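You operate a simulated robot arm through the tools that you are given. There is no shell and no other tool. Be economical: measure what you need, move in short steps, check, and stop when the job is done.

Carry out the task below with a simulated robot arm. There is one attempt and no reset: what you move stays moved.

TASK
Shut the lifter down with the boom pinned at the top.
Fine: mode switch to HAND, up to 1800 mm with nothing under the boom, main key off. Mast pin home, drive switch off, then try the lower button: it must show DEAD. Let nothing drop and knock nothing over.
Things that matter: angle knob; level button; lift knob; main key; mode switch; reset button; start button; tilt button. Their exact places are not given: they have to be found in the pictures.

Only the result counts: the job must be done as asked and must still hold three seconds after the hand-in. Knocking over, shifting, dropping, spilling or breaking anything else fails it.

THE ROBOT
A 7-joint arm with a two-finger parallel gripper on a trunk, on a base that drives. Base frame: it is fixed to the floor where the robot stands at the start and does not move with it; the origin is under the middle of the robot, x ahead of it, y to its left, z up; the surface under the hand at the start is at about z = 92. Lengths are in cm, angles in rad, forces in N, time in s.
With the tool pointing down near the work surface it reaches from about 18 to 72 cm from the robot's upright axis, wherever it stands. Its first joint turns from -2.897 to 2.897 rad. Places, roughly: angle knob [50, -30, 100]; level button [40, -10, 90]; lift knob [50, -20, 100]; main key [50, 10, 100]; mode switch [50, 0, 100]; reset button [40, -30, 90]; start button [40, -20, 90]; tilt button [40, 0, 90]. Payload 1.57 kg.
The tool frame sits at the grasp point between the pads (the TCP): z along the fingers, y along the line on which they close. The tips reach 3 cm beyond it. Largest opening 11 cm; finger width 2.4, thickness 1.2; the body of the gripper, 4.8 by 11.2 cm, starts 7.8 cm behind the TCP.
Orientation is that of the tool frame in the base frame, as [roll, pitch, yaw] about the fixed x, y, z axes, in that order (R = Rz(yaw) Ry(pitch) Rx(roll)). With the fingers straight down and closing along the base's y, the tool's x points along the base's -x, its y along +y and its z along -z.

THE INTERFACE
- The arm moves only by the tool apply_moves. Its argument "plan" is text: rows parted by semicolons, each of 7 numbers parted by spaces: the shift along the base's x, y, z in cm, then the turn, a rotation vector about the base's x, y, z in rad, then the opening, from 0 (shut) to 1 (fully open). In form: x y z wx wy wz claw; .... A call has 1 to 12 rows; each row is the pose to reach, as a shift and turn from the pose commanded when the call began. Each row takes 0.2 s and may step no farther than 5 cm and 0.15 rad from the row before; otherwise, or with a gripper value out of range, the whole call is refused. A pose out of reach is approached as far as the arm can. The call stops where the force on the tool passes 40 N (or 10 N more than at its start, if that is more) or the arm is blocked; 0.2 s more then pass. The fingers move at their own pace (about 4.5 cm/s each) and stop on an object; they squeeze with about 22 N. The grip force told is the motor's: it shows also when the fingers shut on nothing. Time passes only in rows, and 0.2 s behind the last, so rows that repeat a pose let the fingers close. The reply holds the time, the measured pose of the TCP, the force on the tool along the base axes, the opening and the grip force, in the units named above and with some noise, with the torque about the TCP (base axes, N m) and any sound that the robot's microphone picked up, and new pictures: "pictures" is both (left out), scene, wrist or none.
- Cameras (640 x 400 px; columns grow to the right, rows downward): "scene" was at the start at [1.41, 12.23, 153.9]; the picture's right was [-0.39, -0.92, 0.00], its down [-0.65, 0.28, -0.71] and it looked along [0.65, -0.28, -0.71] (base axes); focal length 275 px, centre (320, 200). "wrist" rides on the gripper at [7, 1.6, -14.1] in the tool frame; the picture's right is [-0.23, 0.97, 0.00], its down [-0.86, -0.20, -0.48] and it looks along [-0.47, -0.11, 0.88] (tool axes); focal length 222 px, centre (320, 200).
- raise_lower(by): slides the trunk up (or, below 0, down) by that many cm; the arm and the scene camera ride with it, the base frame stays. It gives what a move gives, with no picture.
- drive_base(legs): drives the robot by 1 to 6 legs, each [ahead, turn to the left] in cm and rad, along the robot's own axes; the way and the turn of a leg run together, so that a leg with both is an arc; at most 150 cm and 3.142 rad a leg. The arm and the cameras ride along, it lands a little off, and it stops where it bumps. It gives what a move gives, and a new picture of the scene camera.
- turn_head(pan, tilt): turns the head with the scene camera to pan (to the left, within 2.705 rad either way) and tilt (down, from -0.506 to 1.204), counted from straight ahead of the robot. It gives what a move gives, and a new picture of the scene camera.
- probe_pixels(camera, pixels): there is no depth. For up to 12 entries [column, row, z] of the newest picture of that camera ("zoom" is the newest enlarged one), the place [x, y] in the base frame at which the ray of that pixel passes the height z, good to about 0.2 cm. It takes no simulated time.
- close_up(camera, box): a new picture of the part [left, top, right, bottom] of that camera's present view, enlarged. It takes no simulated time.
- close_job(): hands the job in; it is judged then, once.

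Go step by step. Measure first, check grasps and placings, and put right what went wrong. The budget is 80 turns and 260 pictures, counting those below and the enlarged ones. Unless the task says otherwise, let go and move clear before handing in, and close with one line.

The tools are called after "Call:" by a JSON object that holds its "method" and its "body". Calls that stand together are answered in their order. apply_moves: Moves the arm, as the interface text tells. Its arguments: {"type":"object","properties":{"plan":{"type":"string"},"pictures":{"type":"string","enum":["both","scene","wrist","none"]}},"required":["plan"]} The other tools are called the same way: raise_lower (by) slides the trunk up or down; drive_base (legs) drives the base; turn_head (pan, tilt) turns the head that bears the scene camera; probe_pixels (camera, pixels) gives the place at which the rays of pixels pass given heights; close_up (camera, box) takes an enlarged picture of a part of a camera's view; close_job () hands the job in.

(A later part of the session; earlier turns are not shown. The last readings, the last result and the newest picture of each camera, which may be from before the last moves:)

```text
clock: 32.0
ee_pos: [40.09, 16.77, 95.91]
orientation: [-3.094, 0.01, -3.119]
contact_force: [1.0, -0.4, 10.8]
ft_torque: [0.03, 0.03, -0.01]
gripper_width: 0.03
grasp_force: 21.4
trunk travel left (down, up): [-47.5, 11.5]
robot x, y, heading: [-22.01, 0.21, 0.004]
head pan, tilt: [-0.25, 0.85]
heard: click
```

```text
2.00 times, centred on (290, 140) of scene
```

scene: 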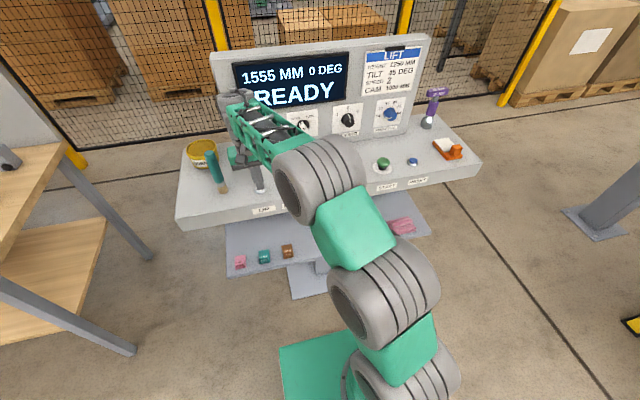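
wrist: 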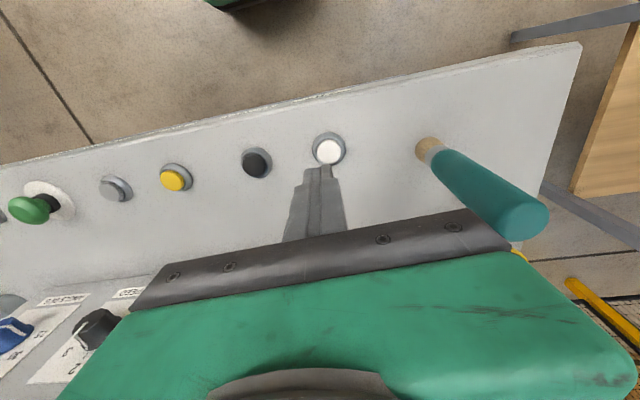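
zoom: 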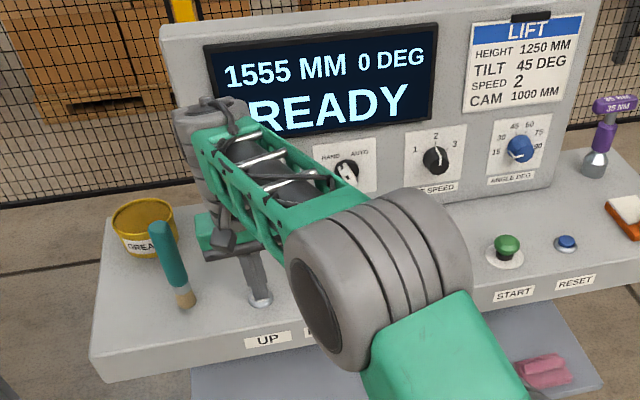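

It clicked and the display moved to 1555 MM. I'll hold 1 s to gauge the rate.

Call:
{"method": "apply_moves", "body": {"plan": "0 0 0 0 0 0 0;0 0 0 0 0 0 0;0 0 0 0 0 0 0;0 0 0 0 0 0 0", "pictures": "none"}}

Call:
{"method": "close_up", "body": {"camera": "scene", "box": [220, 40, 370, 120]}}

```text
clock: 33.0
ee_pos: [40.08, 16.84, 95.86]
orientation: [-3.094, 0.01, -3.118]
contact_force: [5.1, 0.9, 14.9]
ft_torque: [0.12, -0.06, -0.01]
gripper_width: 0.0
grasp_force: 21.7
trunk travel left (down, up): [-47.5, 11.5]
robot x, y, heading: [-22.25, 0.17, -0.0]
head pan, tilt: [-0.25, 0.85]
```

```text
4.27 times, centred on (295, 80) of scene
```

zoom: 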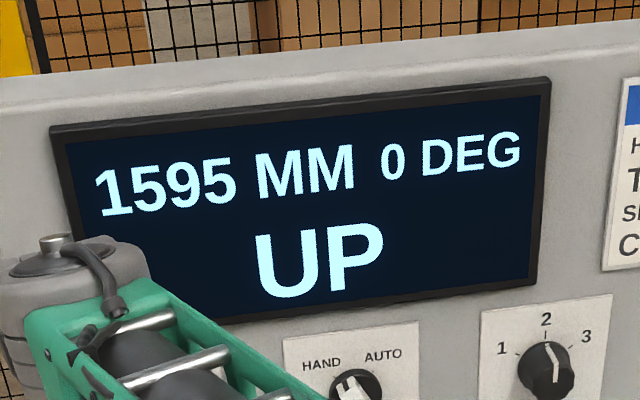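

Rate is 40 mm/s and it shows UP. Hold 2.6 s more.

Call:
{"method": "apply_moves", "body": {"plan": "0 0 0 0 0 0 0;0 0 0 0 0 0 0;0 0 0 0 0 0 0;0 0 0 0 0 0 0;0 0 0 0 0 0 0;0 0 0 0 0 0 0;0 0 0 0 0 0 0;0 0 0 0 0 0 0;0 0 0 0 0 0 0;0 0 0 0 0 0 0;0 0 0 0 0 0 0;0 0 0 0 0 0 0", "pictures": "none"}}

Call:
{"method": "close_up", "body": {"camera": "scene", "box": [220, 40, 370, 120]}}

```text
clock: 35.6
ee_pos: [40.02, 16.72, 95.84]
orientation: [-3.092, 0.008, -3.117]
contact_force: [3.0, 1.2, 17.4]
ft_torque: [0.06, -0.02, -0.01]
gripper_width: 0.01
grasp_force: 21.3
trunk travel left (down, up): [-47.5, 11.5]
robot x, y, heading: [-22.15, 0.04, 0.0]
head pan, tilt: [-0.25, 0.85]
```

```text
4.27 times, centred on (295, 80) of scene
```

zoom: 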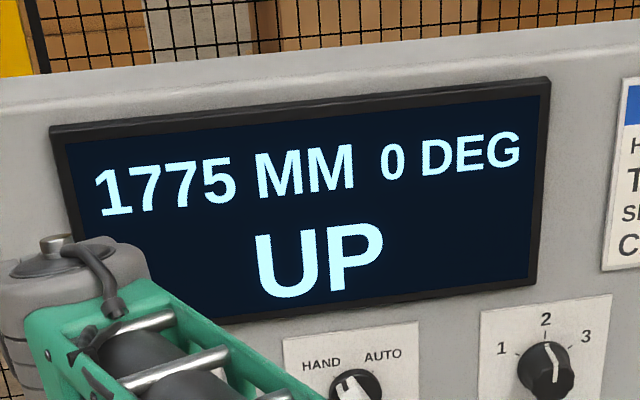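

The rate is nearer 70 mm/s; at 1775 I'll release now and finish with a short tap.

Call:
{"method": "apply_moves", "body": {"plan": "0 0 2 0 0 0 0", "pictures": "none"}}

Call:
{"method": "close_up", "body": {"camera": "scene", "box": [220, 40, 370, 120]}}

```text
clock: 36.0
ee_pos: [39.89, 16.71, 97.56]
orientation: [-3.092, 0.003, -3.118]
contact_force: [-0.1, -0.2, 0.2]
ft_torque: [-0.02, 0.0, 0.01]
gripper_width: 0.0
grasp_force: 21.5
trunk travel left (down, up): [-47.5, 11.5]
robot x, y, heading: [-21.97, 0.27, 0.001]
head pan, tilt: [-0.25, 0.85]
```

```text
4.27 times, centred on (295, 80) of scene
```

zoom: 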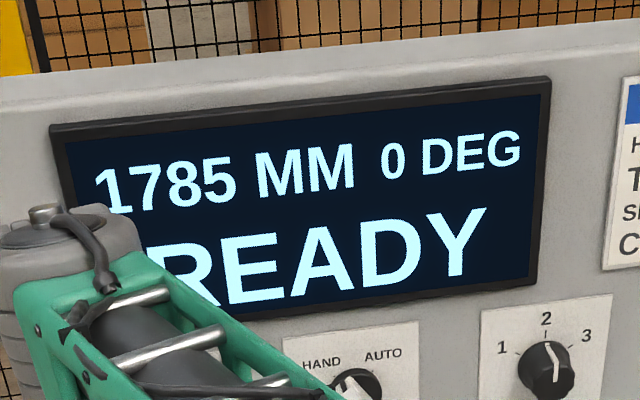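

1785 READY; I need 15 mm more, so a short tap.

Call:
{"method": "apply_moves", "body": {"plan": "0 0 -1.4 0 0 0 0;0 0 -2.1 0 0 0 0;0 0 -2.1 0 0 0 0;0 0 0 0 0 0 0", "pictures": "none"}}

Call:
{"method": "close_up", "body": {"camera": "scene", "box": [220, 40, 370, 120]}}

```text
clock: 37.0
ee_pos: [40.14, 16.65, 97.62]
orientation: [-3.092, 0.008, -3.119]
contact_force: [0.4, -0.3, 0.2]
ft_torque: [-0.02, 0.01, 0.0]
gripper_width: 0.01
grasp_force: 20.7
trunk travel left (down, up): [-47.5, 11.5]
robot x, y, heading: [-22.16, -0.08, 0.002]
head pan, tilt: [-0.25, 0.85]
heard: click
```

```text
4.27 times, centred on (295, 80) of scene
```

zoom: 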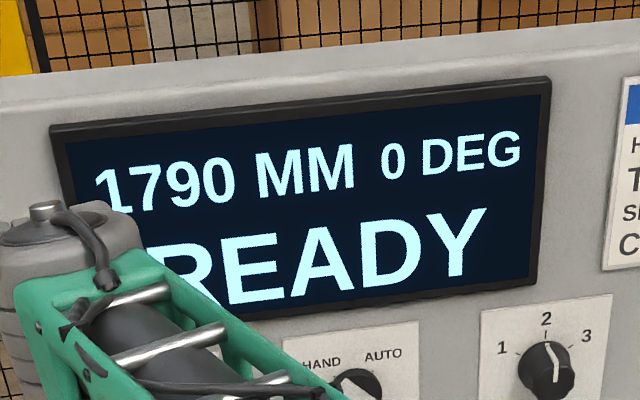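

A short tap gives 5 mm. Two more of the same.

Call:
{"method": "apply_moves", "body": {"plan": "0 0 -1.4 0 0 0 0;0 0 -2.1 0 0 0 0;0 0 -2.1 0 0 0 0;0 0 0 0 0 0 0", "pictures": "none"}}

Call:
{"method": "close_up", "body": {"camera": "scene", "box": [220, 40, 370, 120]}}

Call:
{"method": "apply_moves", "body": {"plan": "0 0 -1.4 0 0 0 0;0 0 -2.1 0 0 0 0;0 0 -2.1 0 0 0 0;0 0 0 0 0 0 0", "pictures": "none"}}

Call:
{"method": "close_up", "body": {"camera": "scene", "box": [220, 40, 370, 120]}}

```text
clock: 38.0
ee_pos: [40.03, 16.71, 97.58]
orientation: [-3.092, 0.007, -3.119]
contact_force: [0.0, 0.1, 0.0]
ft_torque: [0.01, 0.03, 0.01]
gripper_width: 0.01
grasp_force: 21.5
trunk travel left (down, up): [-47.5, 11.5]
robot x, y, heading: [-21.89, -0.03, 0.001]
head pan, tilt: [-0.25, 0.85]
heard: click
```

```text
4.27 times, centred on (295, 80) of scene
```

zoom: 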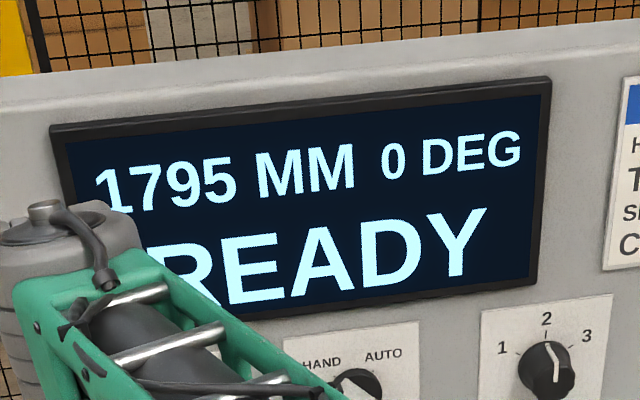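

```text
clock: 39.0
ee_pos: [40.1, 16.66, 97.67]
orientation: [-3.091, 0.008, -3.119]
contact_force: [0.6, 0.4, 0.2]
ft_torque: [0.02, 0.0, 0.0]
gripper_width: 0.0
grasp_force: 21.0
trunk travel left (down, up): [-47.5, 11.5]
robot x, y, heading: [-21.72, -0.01, -0.001]
head pan, tilt: [-0.25, 0.85]
heard: click
```

```text
4.27 times, centred on (295, 80) of scene
```

zoom: 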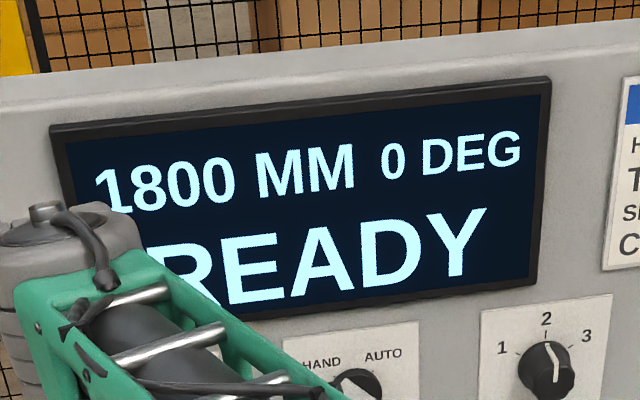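

The boom is at 1800 MM. Next the main key: I'll go back to a forward-pointing hand in front of it, and probe the grease pot for clearance.

Call:
{"method": "apply_moves", "body": {"plan": "-1 -1 4 0 0 0 0.1;-2 -2 7 0 -0.14 0 0.2;-2 -3 8 0 -0.28 0 0.3;-2 -3.2 8 0 -0.42 0 0.4;-2 -3.2 8 0 -0.56 0 0.4;-2 -3.2 8 0 -0.7 0 0.4;-2 -3.2 7 0 -0.84 0 0.4;-2 -3.2 6 0 -0.98 0 0.4;-2 -3.2 6 0 -1.12 0 0.4;-2 -3.2 6 0 -1.26 0 0.4;-2 -3.2 6 0 -1.4 0 0.4;-2 -3.2 6 0 -1.5 0 0.4"}}

Call:
{"method": "close_up", "body": {"camera": "wrist", "box": [240, 60, 480, 210]}}

Call:
{"method": "close_up", "body": {"camera": "scene", "box": [170, 90, 330, 210]}}

Call:
{"method": "probe_pixels", "body": {"camera": "scene", "pixels": [[203, 150, 100], [217, 148, 100], [212, 155, 104], [224, 188, 93]]}}

```text
clock: 41.6
ee_pos: [38.06, 13.58, 103.78]
orientation: [-2.726, 1.504, -2.771]
contact_force: [-0.2, 0.7, 0.6]
ft_torque: [0.02, -0.01, 0.01]
gripper_width: 4.39
grasp_force: 0.0
trunk travel left (down, up): [-47.5, 11.5]
robot x, y, heading: [-21.86, 0.17, 0.003]
head pan, tilt: [-0.25, 0.85]
```

scene: 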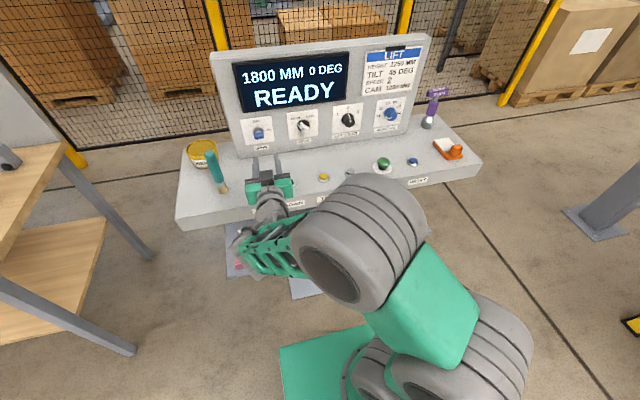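
wrist: 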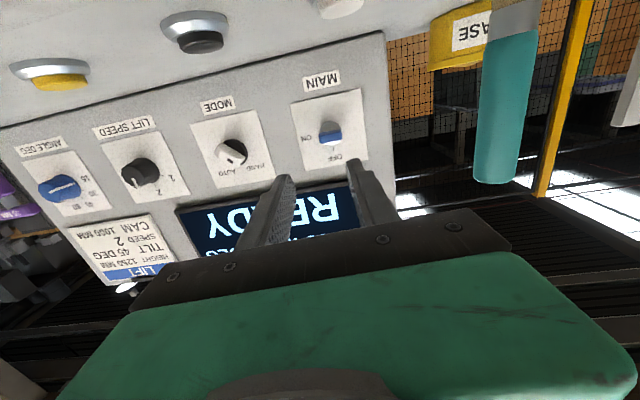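

```text
2.67 times, centred on (360, 135) of wrist
```

zoom: 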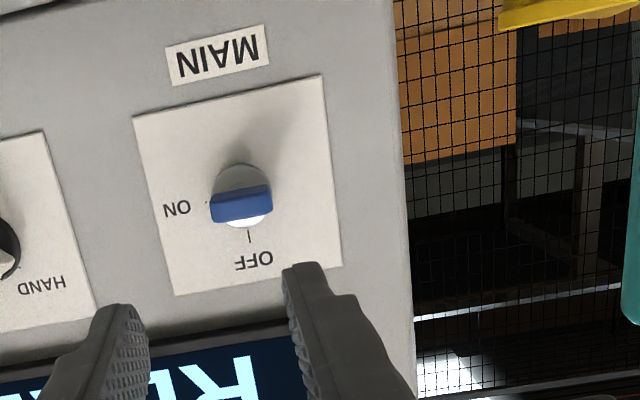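

```text
3.33 times, centred on (250, 150) of scene
```

zoom: 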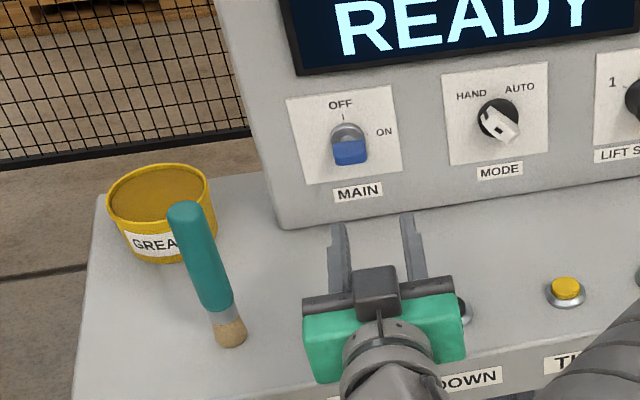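

```text
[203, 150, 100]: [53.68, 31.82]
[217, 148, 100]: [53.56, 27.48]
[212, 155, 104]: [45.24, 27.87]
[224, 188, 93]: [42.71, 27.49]
```

Key bow lies horizontal (ON), at roughly (52.3, 14.2, 102.5); OFF is straight up. I'll roll the hand +90° so the fingers close vertically.

Call:
{"method": "apply_moves", "body": {"plan": "0 0.3 -0.3 0.14 0 0 0.4;0 0.6 -0.6 0.28 0 0 0.4;0 0.6 -0.8 0.42 0 0 0.4;0 0.6 -0.8 0.56 0 0 0.4;0 0.6 -0.8 0.7 0 0 0.4;0 0.6 -0.8 0.84 0 0 0.4;0 0.6 -0.8 0.98 0 0 0.4;0 0.6 -0.8 1.12 0 0 0.4;0 0.6 -0.8 1.26 0 0 0.4;0 0.6 -0.8 1.4 0 0 0.4;0 0.6 -0.8 1.54 0 0 0.4"}}

Call:
{"method": "close_up", "body": {"camera": "wrist", "box": [200, 60, 440, 210]}}

```text
clock: 44.0
ee_pos: [38.02, 14.22, 102.9]
orientation: [1.622, 0.053, 1.632]
contact_force: [0.3, 0.1, -0.3]
ft_torque: [-0.04, 0.02, 0.02]
gripper_width: 4.42
grasp_force: 0.1
trunk travel left (down, up): [-47.5, 11.5]
robot x, y, heading: [-22.37, -0.28, -0.002]
head pan, tilt: [-0.25, 0.85]
```

scene: 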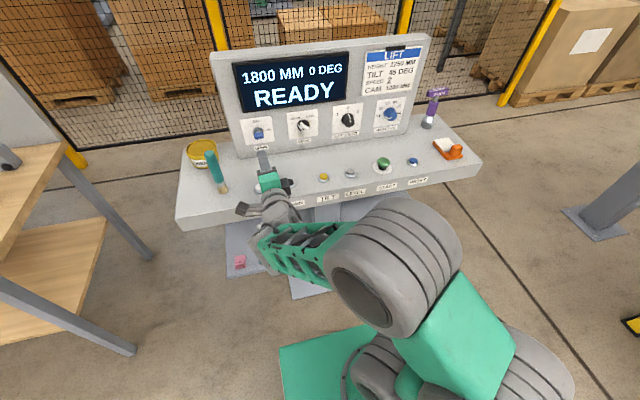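
wrist: 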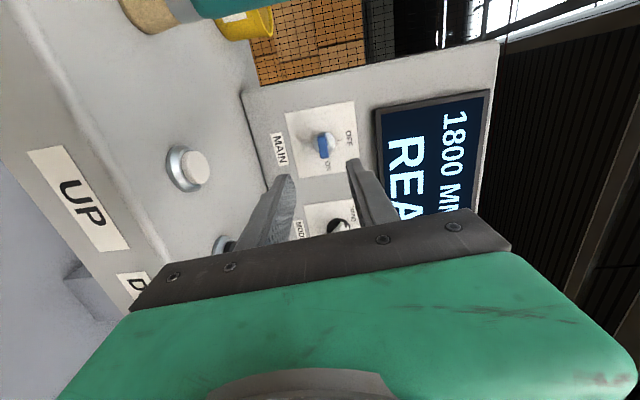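

```text
2.67 times, centred on (320, 135) of wrist
```

zoom: 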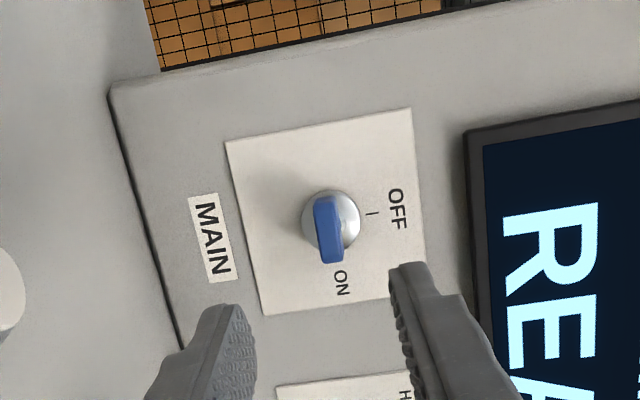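

Key refines to about (52.3, 14.5, 102.4). I'll correct yaw and approach to just short.

Call:
{"method": "apply_moves", "body": {"plan": "3 0.3 -0.4 0 0 -0.03 0.35;6 0.3 -0.4 0 0 -0.058 0.35;9 0.3 -0.4 0 0 -0.058 0.35;9 0.3 -0.4 0 0 -0.058 0.35"}}

Call:
{"method": "close_up", "body": {"camera": "wrist", "box": [200, 90, 440, 240]}}

Call:
{"method": "close_up", "body": {"camera": "scene", "box": [200, 90, 320, 180]}}

```text
clock: 45.0
ee_pos: [47.1, 14.38, 102.45]
orientation: [1.621, 0.054, 1.576]
contact_force: [0.7, -0.8, 1.0]
ft_torque: [0.03, 0.04, 0.03]
gripper_width: 3.83
grasp_force: 0.0
trunk travel left (down, up): [-47.5, 11.5]
robot x, y, heading: [-21.85, 0.14, 0.004]
head pan, tilt: [-0.25, 0.85]
```

scene: 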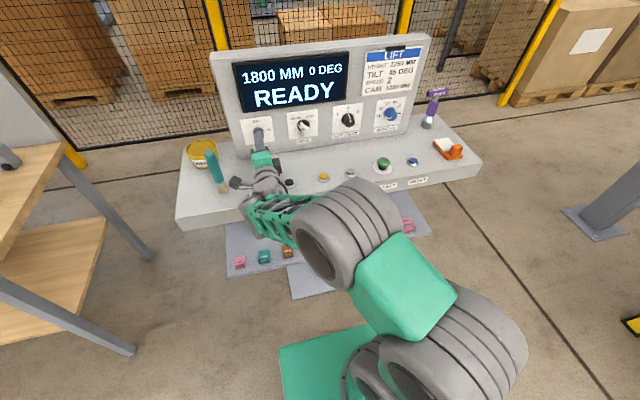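
wrist: 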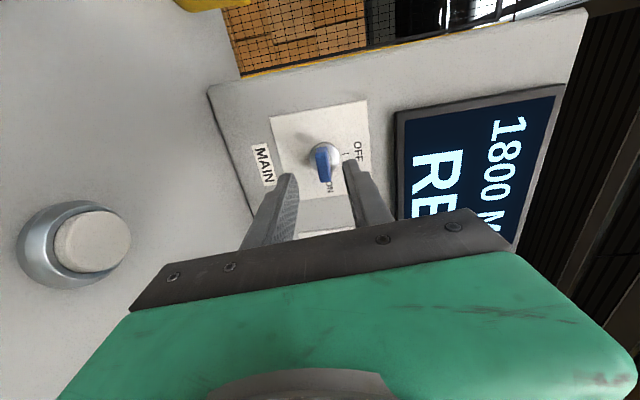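

```text
2.67 times, centred on (320, 165) of wrist
```

zoom: 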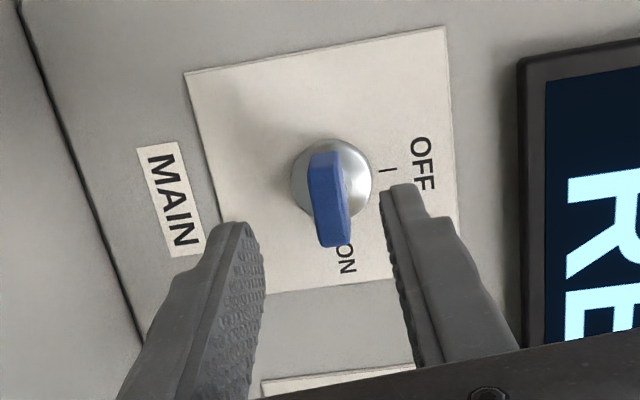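

```text
4.44 times, centred on (260, 135) of scene
```

zoom: 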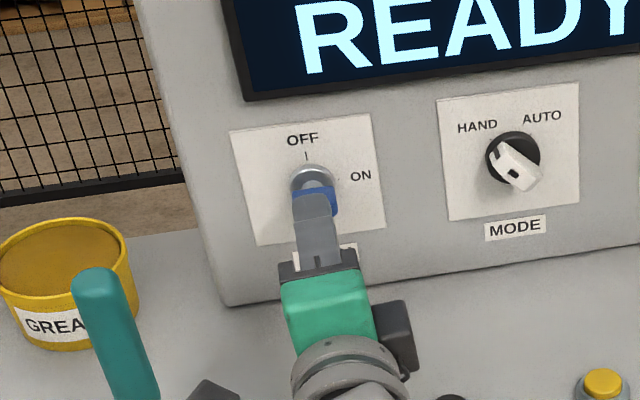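

The bow is centred between the fingers. I'll advance and close on it.

Call:
{"method": "apply_moves", "body": {"plan": "1.7 0.2 0.15 0 0 0 0.35;3.3 0.2 0.15 0 0 0 0.35;3.3 0.2 0.15 0 0 0 0.1;3.3 0.2 0.15 0 0 0 0;3.3 0.2 0.15 0 0 0 0;3.3 0.2 0.15 0 0 0 0", "pictures": "wrist"}}

Call:
{"method": "close_up", "body": {"camera": "wrist", "box": [200, 90, 440, 240]}}

```text
clock: 46.4
ee_pos: [50.45, 14.6, 102.6]
orientation: [1.622, 0.053, 1.576]
contact_force: [-0.3, 0.4, -3.2]
ft_torque: [0.05, -0.32, 0.19]
gripper_width: 1.16
grasp_force: 28.8
trunk travel left (down, up): [-47.5, 11.5]
robot x, y, heading: [-22.06, -0.42, 0.001]
head pan, tilt: [-0.25, 0.85]
```

wrist: 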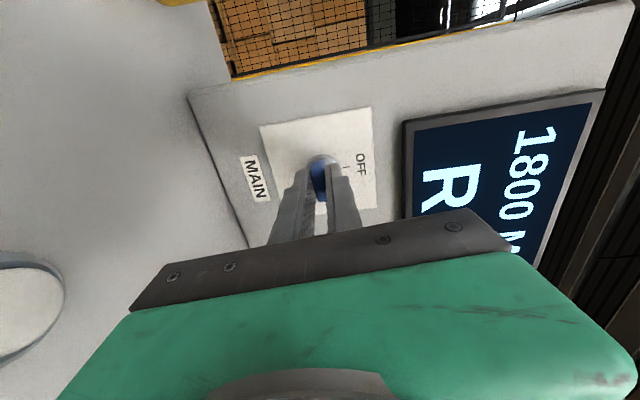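

```text
2.67 times, centred on (320, 165) of wrist
```

zoom: 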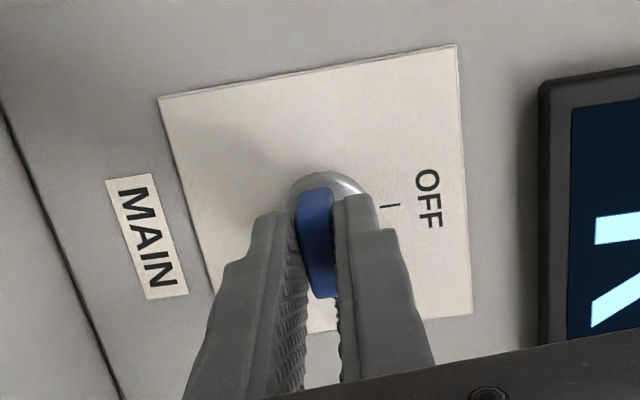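

The bow is gripped (1.16 cm). Now I'll turn it counter-clockwise by ~90°, without any pull.

Call:
{"method": "apply_moves", "body": {"plan": "0 0 0 -0.14 0 0 0;0 0 0 -0.28 0 0 0;0 0 0 -0.42 0 0 0;0 0 0 -0.56 0 0 0;0 0 0 -0.7 0 0 0;0 0 0 -0.84 0 0 0;0 0 0 -0.98 0 0 0;0 0 0 -1.12 0 0 0;0 0 0 -1.26 0 0 0;0 0 0 -1.4 0 0 0;0 0 0 -1.54 0 0 0;0 0 0 -1.58 0 0 0"}}

Call:
{"method": "close_up", "body": {"camera": "scene", "box": [200, 40, 440, 190]}}

```text
clock: 49.0
ee_pos: [50.56, 14.51, 102.69]
orientation: [-1.644, 1.506, -1.697]
contact_force: [-2.6, -15.7, -18.7]
ft_torque: [0.75, 0.48, 0.03]
gripper_width: 1.26
grasp_force: 29.4
trunk travel left (down, up): [-47.5, 11.5]
robot x, y, heading: [-21.99, -0.41, -0.005]
head pan, tilt: [-0.25, 0.85]
```

scene: 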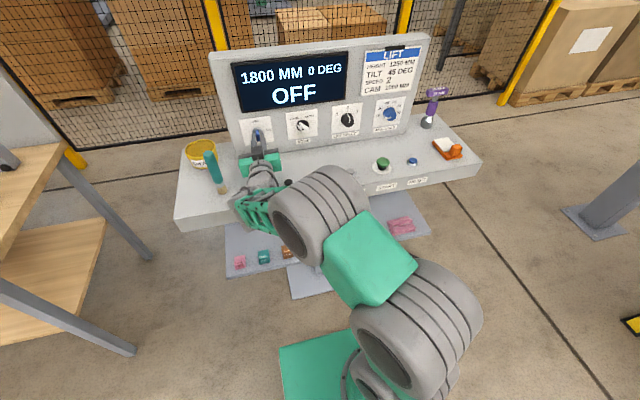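
wrist: 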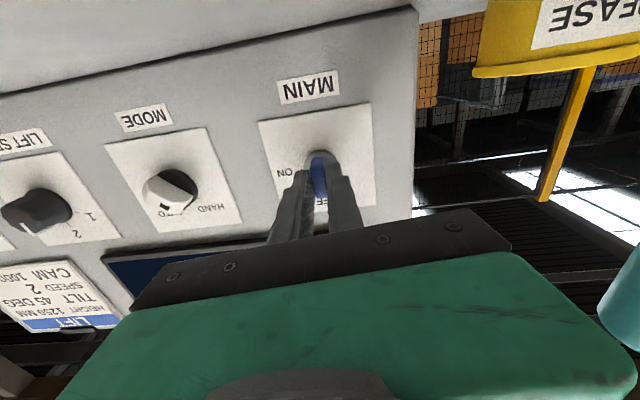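

```text
2.67 times, centred on (320, 115) of scene
```

zoom: 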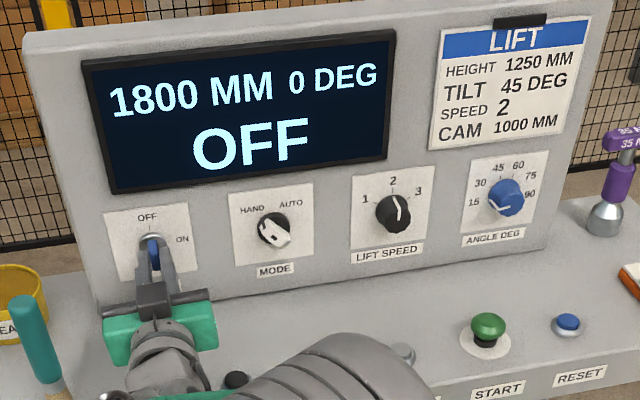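

Display shows OFF at 1800 MM. I'll ease the strain, let go, back out and check that the key stays.

Call:
{"method": "apply_moves", "body": {"plan": "0 0 0 0.04 0 0 0;0 0 0 0.04 0 0 0.3;0 0 0 0.04 0 0 0.35;-3 0 0 0.04 0 0 0.35;-7 0 0 0.04 0 0 0.3;-11 0 2 0.04 0 0 0.3;-15 0 5 0.04 0 0 0.3;-18 0 9 0.04 0 0 0.2"}}

Call:
{"method": "close_up", "body": {"camera": "scene", "box": [200, 40, 440, 190]}}

Call:
{"method": "turn_head", "body": {"pan": -1.9, "tilt": 0.5}}

```text
clock: 50.8
ee_pos: [32.36, 14.66, 111.71]
orientation: [-1.743, 1.547, -1.795]
contact_force: [0.1, 0.1, 0.6]
ft_torque: [-0.01, -0.02, -0.01]
gripper_width: 2.18
grasp_force: 0.0
trunk travel left (down, up): [-47.5, 11.5]
robot x, y, heading: [-22.02, 0.49, 0.002]
head pan, tilt: [-0.25, 0.85]
```

scene: 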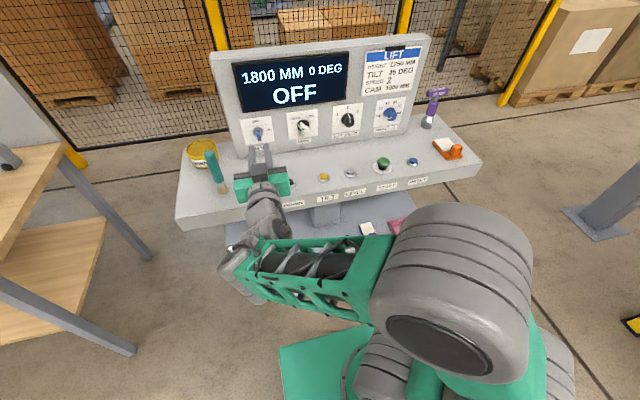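
wrist: 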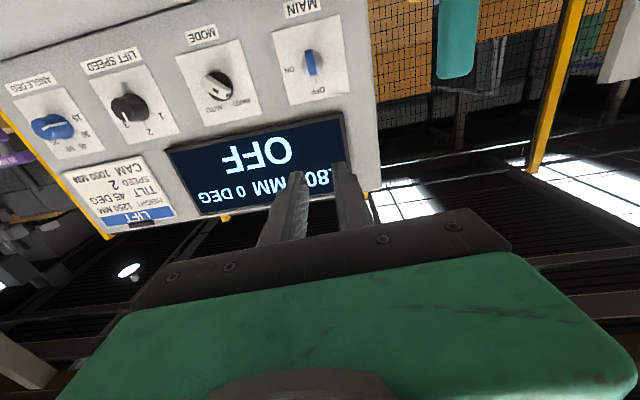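

```text
2.67 times, centred on (320, 115) of scene
```

zoom: 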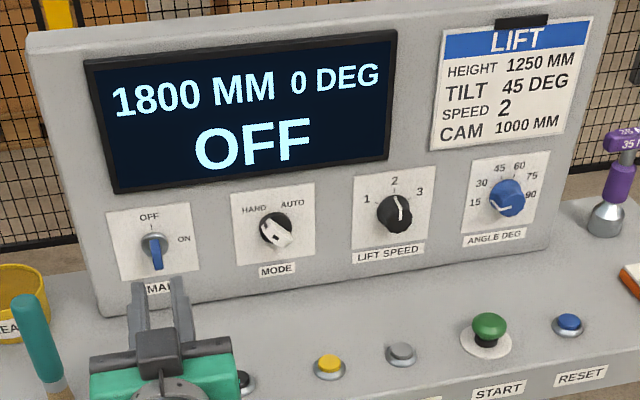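

```text
clock: 52.5
ee_pos: [32.47, 14.73, 111.67]
orientation: [-1.733, 1.546, -1.782]
contact_force: [-0.2, 0.5, 1.1]
ft_torque: [0.01, 0.02, -0.01]
gripper_width: 2.19
grasp_force: 0.0
trunk travel left (down, up): [-47.5, 11.5]
robot x, y, heading: [-21.87, 0.22, -0.002]
head pan, tilt: [-1.901, 0.499]
```

scene: 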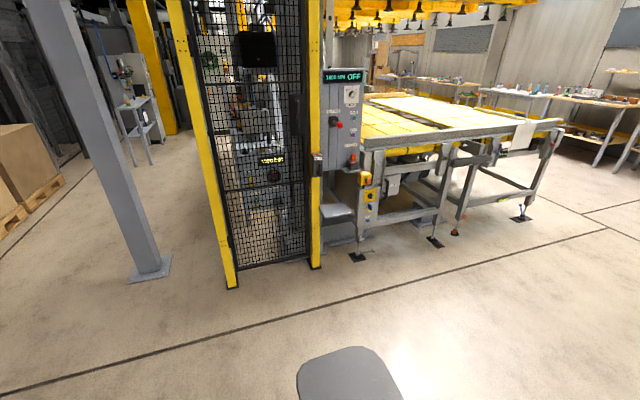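

Key at OFF, lifter box shows 1800 MM OFF. I'll probe floor points of gate posts and table legs to fix the box's location.

Call:
{"method": "probe_pixels", "body": {"camera": "scene", "pixels": [[231, 287, 0], [315, 266, 0], [358, 257, 0], [436, 242, 0], [456, 233, 0], [522, 218, 0], [150, 275, 0], [338, 125, 110], [338, 125, 120], [352, 95, 120], [339, 210, 70], [366, 180, 80]]}}

Call:
{"method": "close_up", "body": {"camera": "scene", "box": [290, 50, 410, 270]}}

```text
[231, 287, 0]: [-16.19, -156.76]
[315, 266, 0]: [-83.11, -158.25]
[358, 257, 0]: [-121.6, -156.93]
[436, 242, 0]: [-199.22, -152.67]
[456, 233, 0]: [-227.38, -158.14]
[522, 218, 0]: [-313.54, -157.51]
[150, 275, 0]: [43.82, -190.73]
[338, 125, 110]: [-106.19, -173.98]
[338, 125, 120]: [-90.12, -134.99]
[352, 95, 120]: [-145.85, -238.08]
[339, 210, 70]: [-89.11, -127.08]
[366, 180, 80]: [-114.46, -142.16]
```

```text
1.82 times, centred on (350, 160) of scene
```

zoom: 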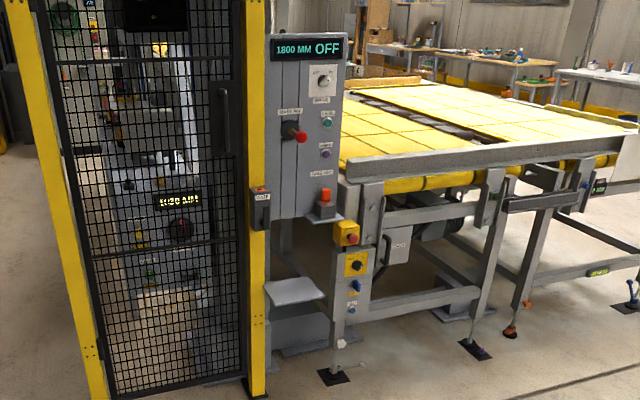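

The box face lies near y≈−157, x≈−85…−118, facing +y. I'll back off the console, then drive to about (−102, −70) facing −y.

Call:
{"method": "drive_base", "body": {"legs": [[-15, 0], [0, -2.319]]}}

Call:
{"method": "turn_head", "body": {"pan": 0.0, "tilt": 0.5}}

```text
clock: 59.4
ee_pos: [-63.03, -50.02, 111.58]
orientation: [-1.732, 1.545, 2.185]
contact_force: [1.6, -0.4, -0.3]
ft_torque: [0.04, -0.02, 0.01]
gripper_width: 2.17
grasp_force: 0.0
trunk travel left (down, up): [-47.5, 11.5]
robot x, y, heading: [-36.97, -0.01, -2.314]
head pan, tilt: [-1.901, 0.499]
```

scene: 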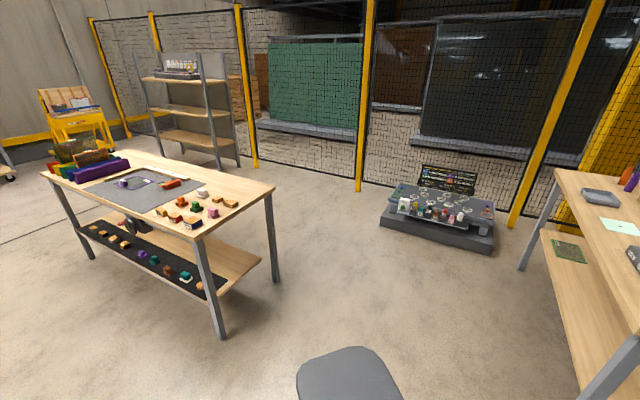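

```text
clock: 61.2
ee_pos: [-63.01, -50.04, 111.66]
orientation: [-1.733, 1.547, 2.184]
contact_force: [0.5, 0.5, 0.2]
ft_torque: [-0.01, 0.0, 0.0]
gripper_width: 2.21
grasp_force: 0.1
trunk travel left (down, up): [-47.5, 11.5]
robot x, y, heading: [-37.09, 0.21, -2.316]
head pan, tilt: [0.0, 0.499]
```

scene: 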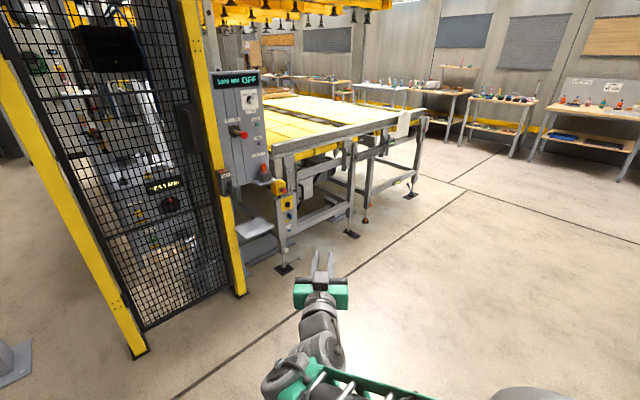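

The way is clear. I'll drive forward and turn to face the box.

Call:
{"method": "drive_base", "body": {"legs": [[95, 0], [0, 0.747]]}}

Call:
{"method": "close_up", "body": {"camera": "scene", "box": [220, 0, 460, 240]}}

```text
clock: 68.2
ee_pos: [-86.14, -124.03, 111.67]
orientation: [-1.731, 1.548, 2.935]
contact_force: [-0.5, 0.7, 0.4]
ft_torque: [-0.01, 0.0, 0.01]
gripper_width: 2.19
grasp_force: 0.0
trunk travel left (down, up): [-47.5, 11.5]
robot x, y, heading: [-101.15, -69.64, -1.57]
head pan, tilt: [0.0, 0.499]
```

scene: 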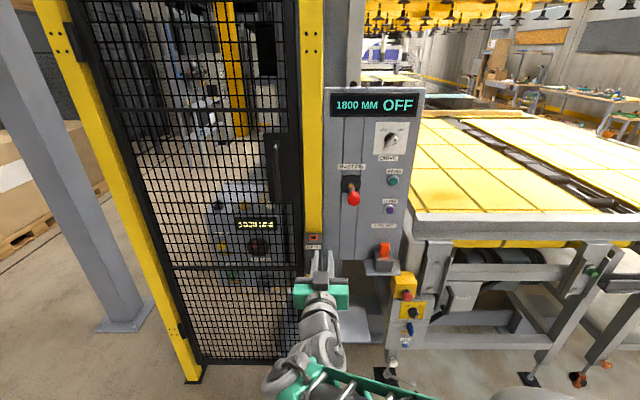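

```text
1.67 times, centred on (340, 120) of scene
```

zoom: 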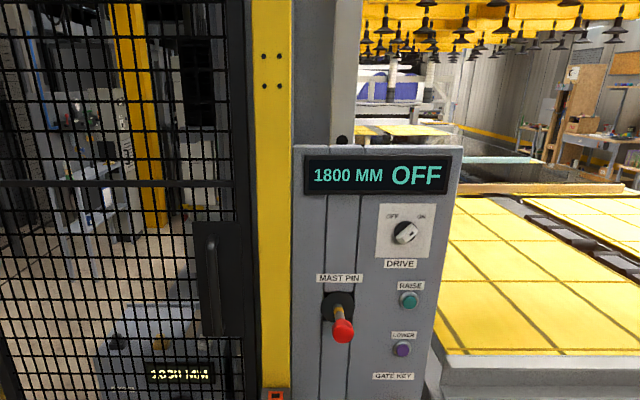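

Excellent view. I'll probe the pin handle, drive knob and lower button, and zoom more on them.

Call:
{"method": "probe_pixels", "body": {"camera": "scene", "pixels": [[353, 199, 110], [353, 199, 116], [350, 184, 110], [350, 184, 116], [390, 139, 120], [390, 139, 126], [389, 210, 106], [389, 210, 112], [378, 257, 100], [393, 181, 112], [393, 181, 116]]}}

Call:
{"method": "close_up", "body": {"camera": "scene", "box": [330, 80, 430, 280]}}

Call:
{"method": "close_up", "body": {"camera": "scene", "box": [330, 110, 430, 220]}}

```text
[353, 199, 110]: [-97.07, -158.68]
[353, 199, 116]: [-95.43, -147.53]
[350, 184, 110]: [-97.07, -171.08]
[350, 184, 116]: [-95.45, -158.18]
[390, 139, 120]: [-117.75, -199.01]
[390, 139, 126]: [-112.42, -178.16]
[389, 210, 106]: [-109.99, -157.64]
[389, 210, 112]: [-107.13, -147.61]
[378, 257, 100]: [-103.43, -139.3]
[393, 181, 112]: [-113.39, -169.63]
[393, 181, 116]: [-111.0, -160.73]
```

```text
2.00 times, centred on (380, 180) of scene
```

zoom: 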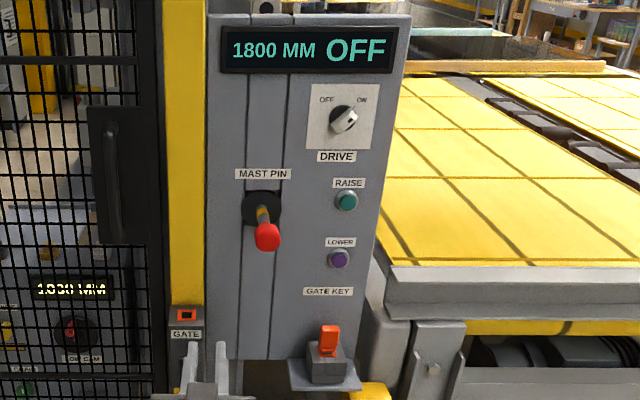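

```text
3.64 times, centred on (380, 165) of scene
```

zoom: 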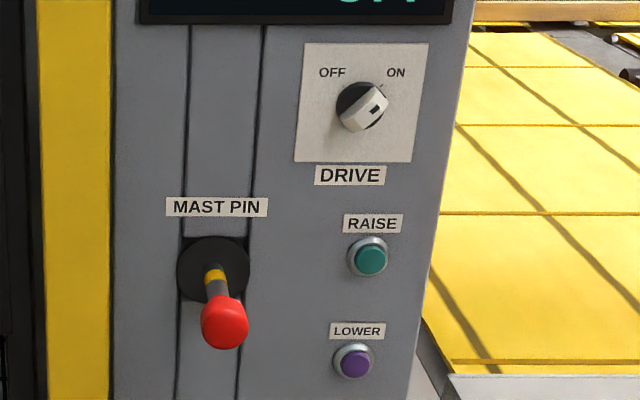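

Red cap of the mast pin is near (−95, −146.5, 116.6), panel at y≈−159; it sticks out ~13 cm and must be pushed in. I'll drive 11 cm closer and line the shut fingers up with it.

Call:
{"method": "drive_base", "body": {"legs": [[11, 0]]}}

Call:
{"method": "apply_moves", "body": {"plan": "-3 4 2 0 0 0.02 0.1;-6 4 4 0 0 0.0465 0;-9 4 5 0 0 0.0465 0;-9 2 5 0 0 0.0465 0;-9 0 5 0 0 0.0465 0"}}

Call:
{"method": "close_up", "body": {"camera": "wrist", "box": [200, 80, 440, 230]}}

```text
clock: 69.3
ee_pos: [-86.05, -135.1, 111.59]
orientation: [-1.742, 1.547, 2.922]
contact_force: [-0.2, 0.2, 0.5]
ft_torque: [0.02, 0.0, -0.01]
gripper_width: 2.19
grasp_force: 0.0
trunk travel left (down, up): [-47.5, 11.5]
robot x, y, heading: [-100.98, -80.74, -1.565]
head pan, tilt: [0.0, 0.499]
```

scene: 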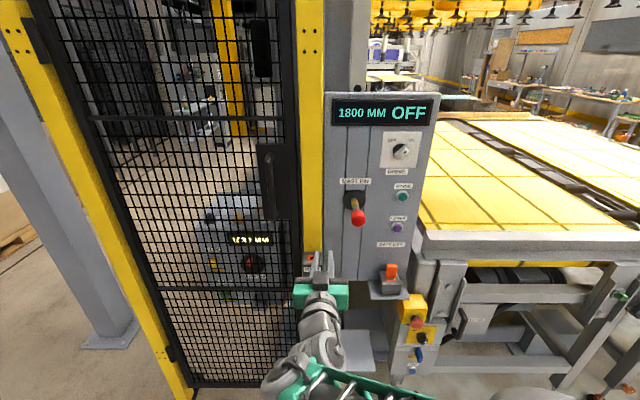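

```text
refused: row 1 steps farther than a row can; nothing moved
```

```text
2.67 times, centred on (320, 155) of wrist
```

zoom: 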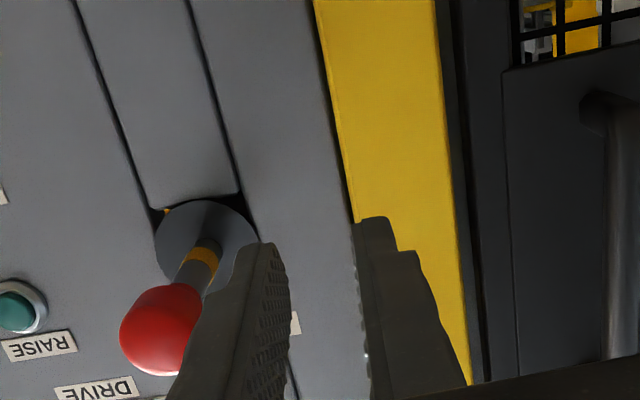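

The red cap is close to the fingertips; I'll back away in +y first, shift sideways and up, then look.

Call:
{"method": "apply_moves", "body": {"plan": "0 4 0 0 0 0.02 0.1;0 8 1 0 0 0.0465 0;-4 8 3 0 0 0.0465 0;-8 8 5 0 0 0.0465 0;-9 8 5 0 0 0.0465 0"}}

Call:
{"method": "close_up", "body": {"camera": "wrist", "box": [200, 80, 440, 230]}}

Call:
{"method": "close_up", "body": {"camera": "scene", "box": [280, 80, 480, 280]}}

```text
clock: 70.5
ee_pos: [-95.16, -127.03, 116.54]
orientation: [-1.729, 1.547, 2.982]
contact_force: [-0.2, 0.7, -0.5]
ft_torque: [0.02, -0.01, 0.02]
gripper_width: 0.01
grasp_force: 21.3
trunk travel left (down, up): [-47.5, 11.5]
robot x, y, heading: [-100.76, -80.63, -1.573]
head pan, tilt: [0.0, 0.499]
```

scene: 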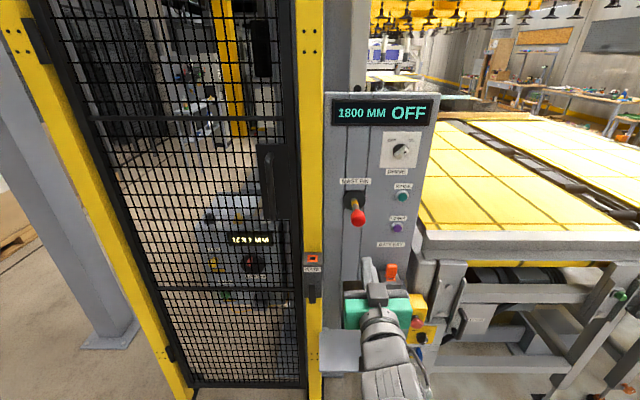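
wrist: 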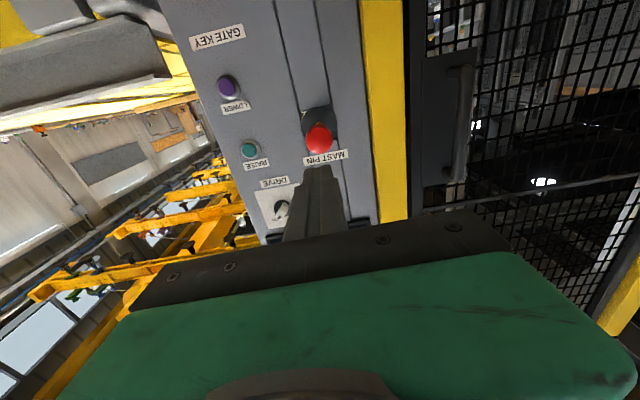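

```text
2.67 times, centred on (320, 155) of wrist
```

zoom: 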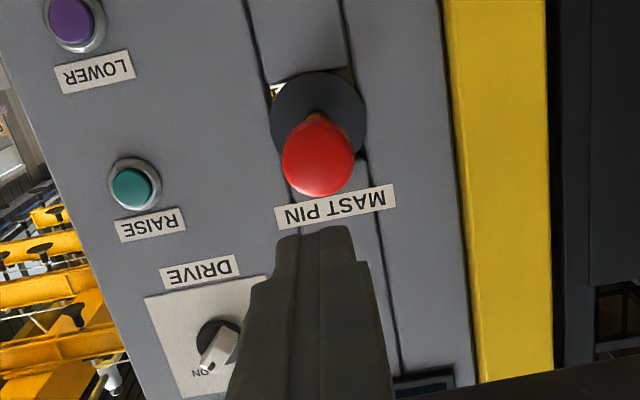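

```text
2.00 times, centred on (380, 180) of scene
```

zoom: 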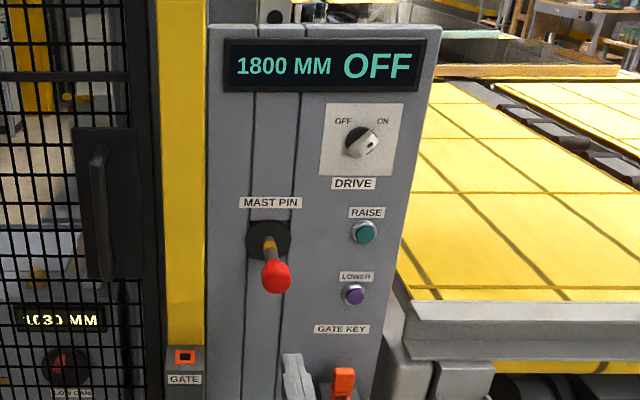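

The cap sits on the finger axis (319,138). I'll advance to contact and push gently.

Call:
{"method": "apply_moves", "body": {"plan": "0 -4 0.3 0 0 0 0;0 -8 0.3 0 0 0 0;0 -12 0.3 0 0 0 0;0 -15 0.3 0 0 0 0;0 -16 0.3 0 0 0 0;0 -17 0.3 0 0 0 0;0 -18 0.3 0 0 0 0"}}

Call:
{"method": "close_up", "body": {"camera": "wrist", "box": [200, 80, 440, 230]}}

Call:
{"method": "close_up", "body": {"camera": "scene", "box": [280, 80, 480, 280]}}

```text
clock: 72.1
ee_pos: [-95.03, -145.08, 117.01]
orientation: [-1.734, 1.548, 2.982]
contact_force: [0.1, 0.0, 0.5]
ft_torque: [0.0, -0.01, -0.01]
gripper_width: 0.02
grasp_force: 20.8
trunk travel left (down, up): [-47.5, 11.5]
robot x, y, heading: [-100.99, -80.98, -1.569]
head pan, tilt: [0.0, 0.499]
```

scene: 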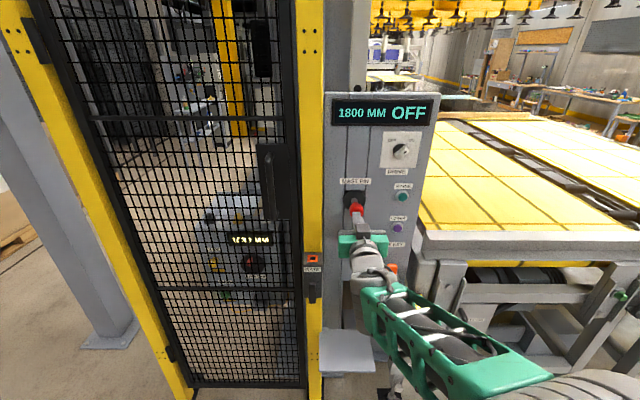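
wrist: 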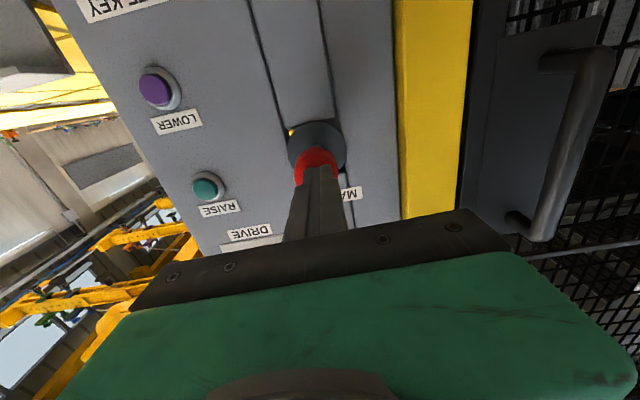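

```text
2.67 times, centred on (320, 155) of wrist
```

zoom: 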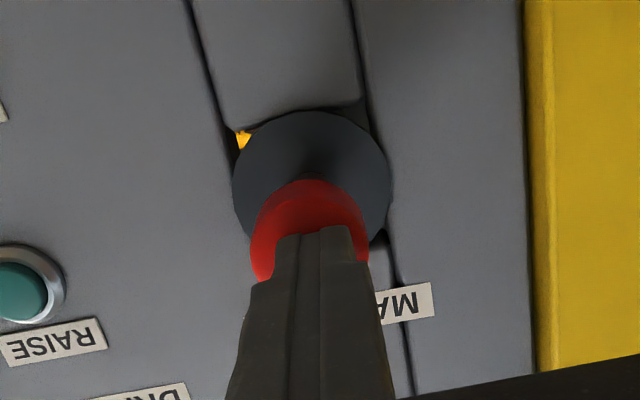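

```text
2.00 times, centred on (380, 180) of scene
```

zoom: 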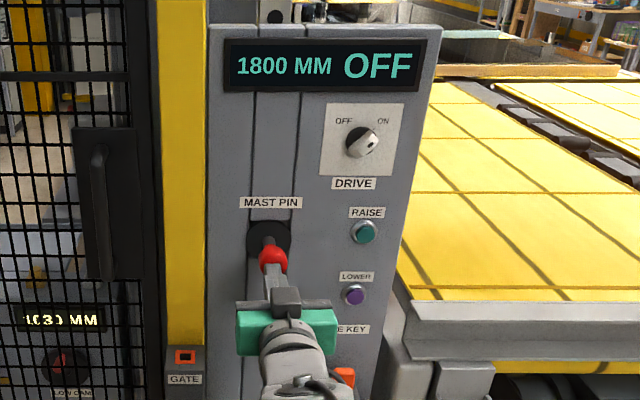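

The pin has slid inward with little resistance; continue pushing until it seats.

Call:
{"method": "apply_moves", "body": {"plan": "0 -0.7 0 0 0 0 0;0 -1.4 0 0 0 0 0;0 -2.1 0 0 0 0 0;0 -2.8 0 0 0 0 0;0 -3.5 0 0 0 0 0;0 -4.2 0 0 0 0 0;0 -4.9 0 0 0 0 0"}}

Call:
{"method": "close_up", "body": {"camera": "scene", "box": [280, 80, 480, 280]}}

```text
clock: 72.9
ee_pos: [-95.04, -146.09, 116.89]
orientation: [-1.801, 1.545, 2.911]
contact_force: [-0.9, 33.8, 3.4]
ft_torque: [-0.42, -0.11, -0.1]
gripper_width: 0.0
grasp_force: 21.3
trunk travel left (down, up): [-47.5, 11.5]
robot x, y, heading: [-101.11, -80.89, -1.569]
head pan, tilt: [0.0, 0.499]
stopped in row 3: the force on the tool passed its limit at 48 N (the readings are from after the stop); the commanded pose is now the measured one
```

scene: 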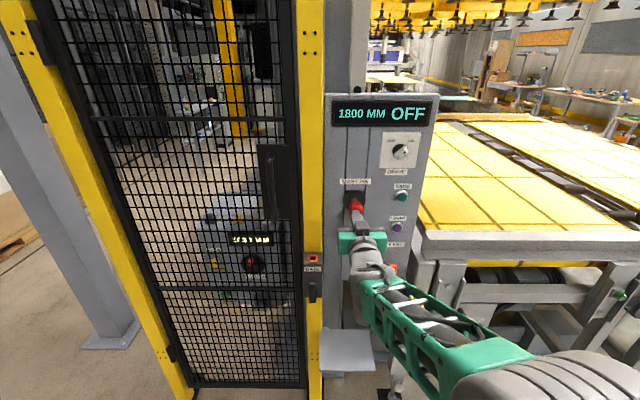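
wrist: 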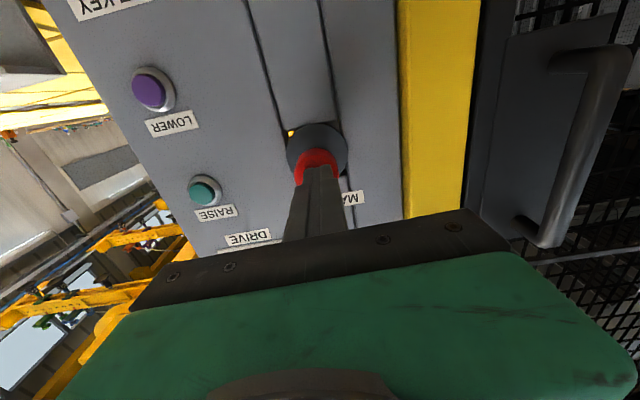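

```text
2.00 times, centred on (380, 180) of scene
```

zoom: 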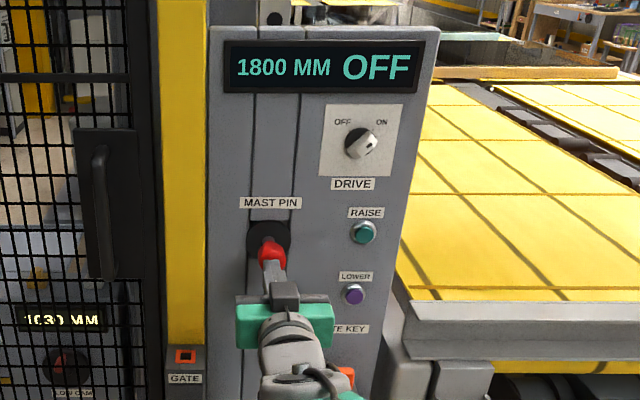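

It hit 48 N with the cap at y≈−149. I'll back off and see where the pin sits.

Call:
{"method": "apply_moves", "body": {"plan": "0 2 0 0 0 0 0;0 6 0 0 0 0 0;0 11 0 0 0 0 0;0 15 0 0 0 0 0;4 19 0 0 0 0 0"}}

Call:
{"method": "close_up", "body": {"camera": "wrist", "box": [200, 80, 440, 230]}}

Call:
{"method": "close_up", "body": {"camera": "scene", "box": [320, 140, 440, 260]}}

```text
refused: row 5 steps farther than a row can; nothing moved
```

```text
2.67 times, centred on (320, 155) of wrist
```

zoom: 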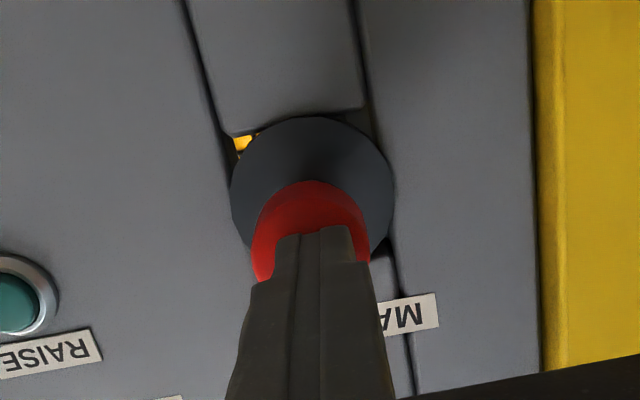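

```text
3.33 times, centred on (380, 200) of scene
```

zoom: 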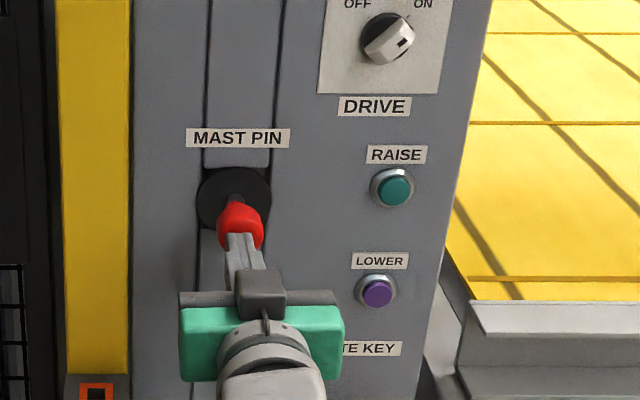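

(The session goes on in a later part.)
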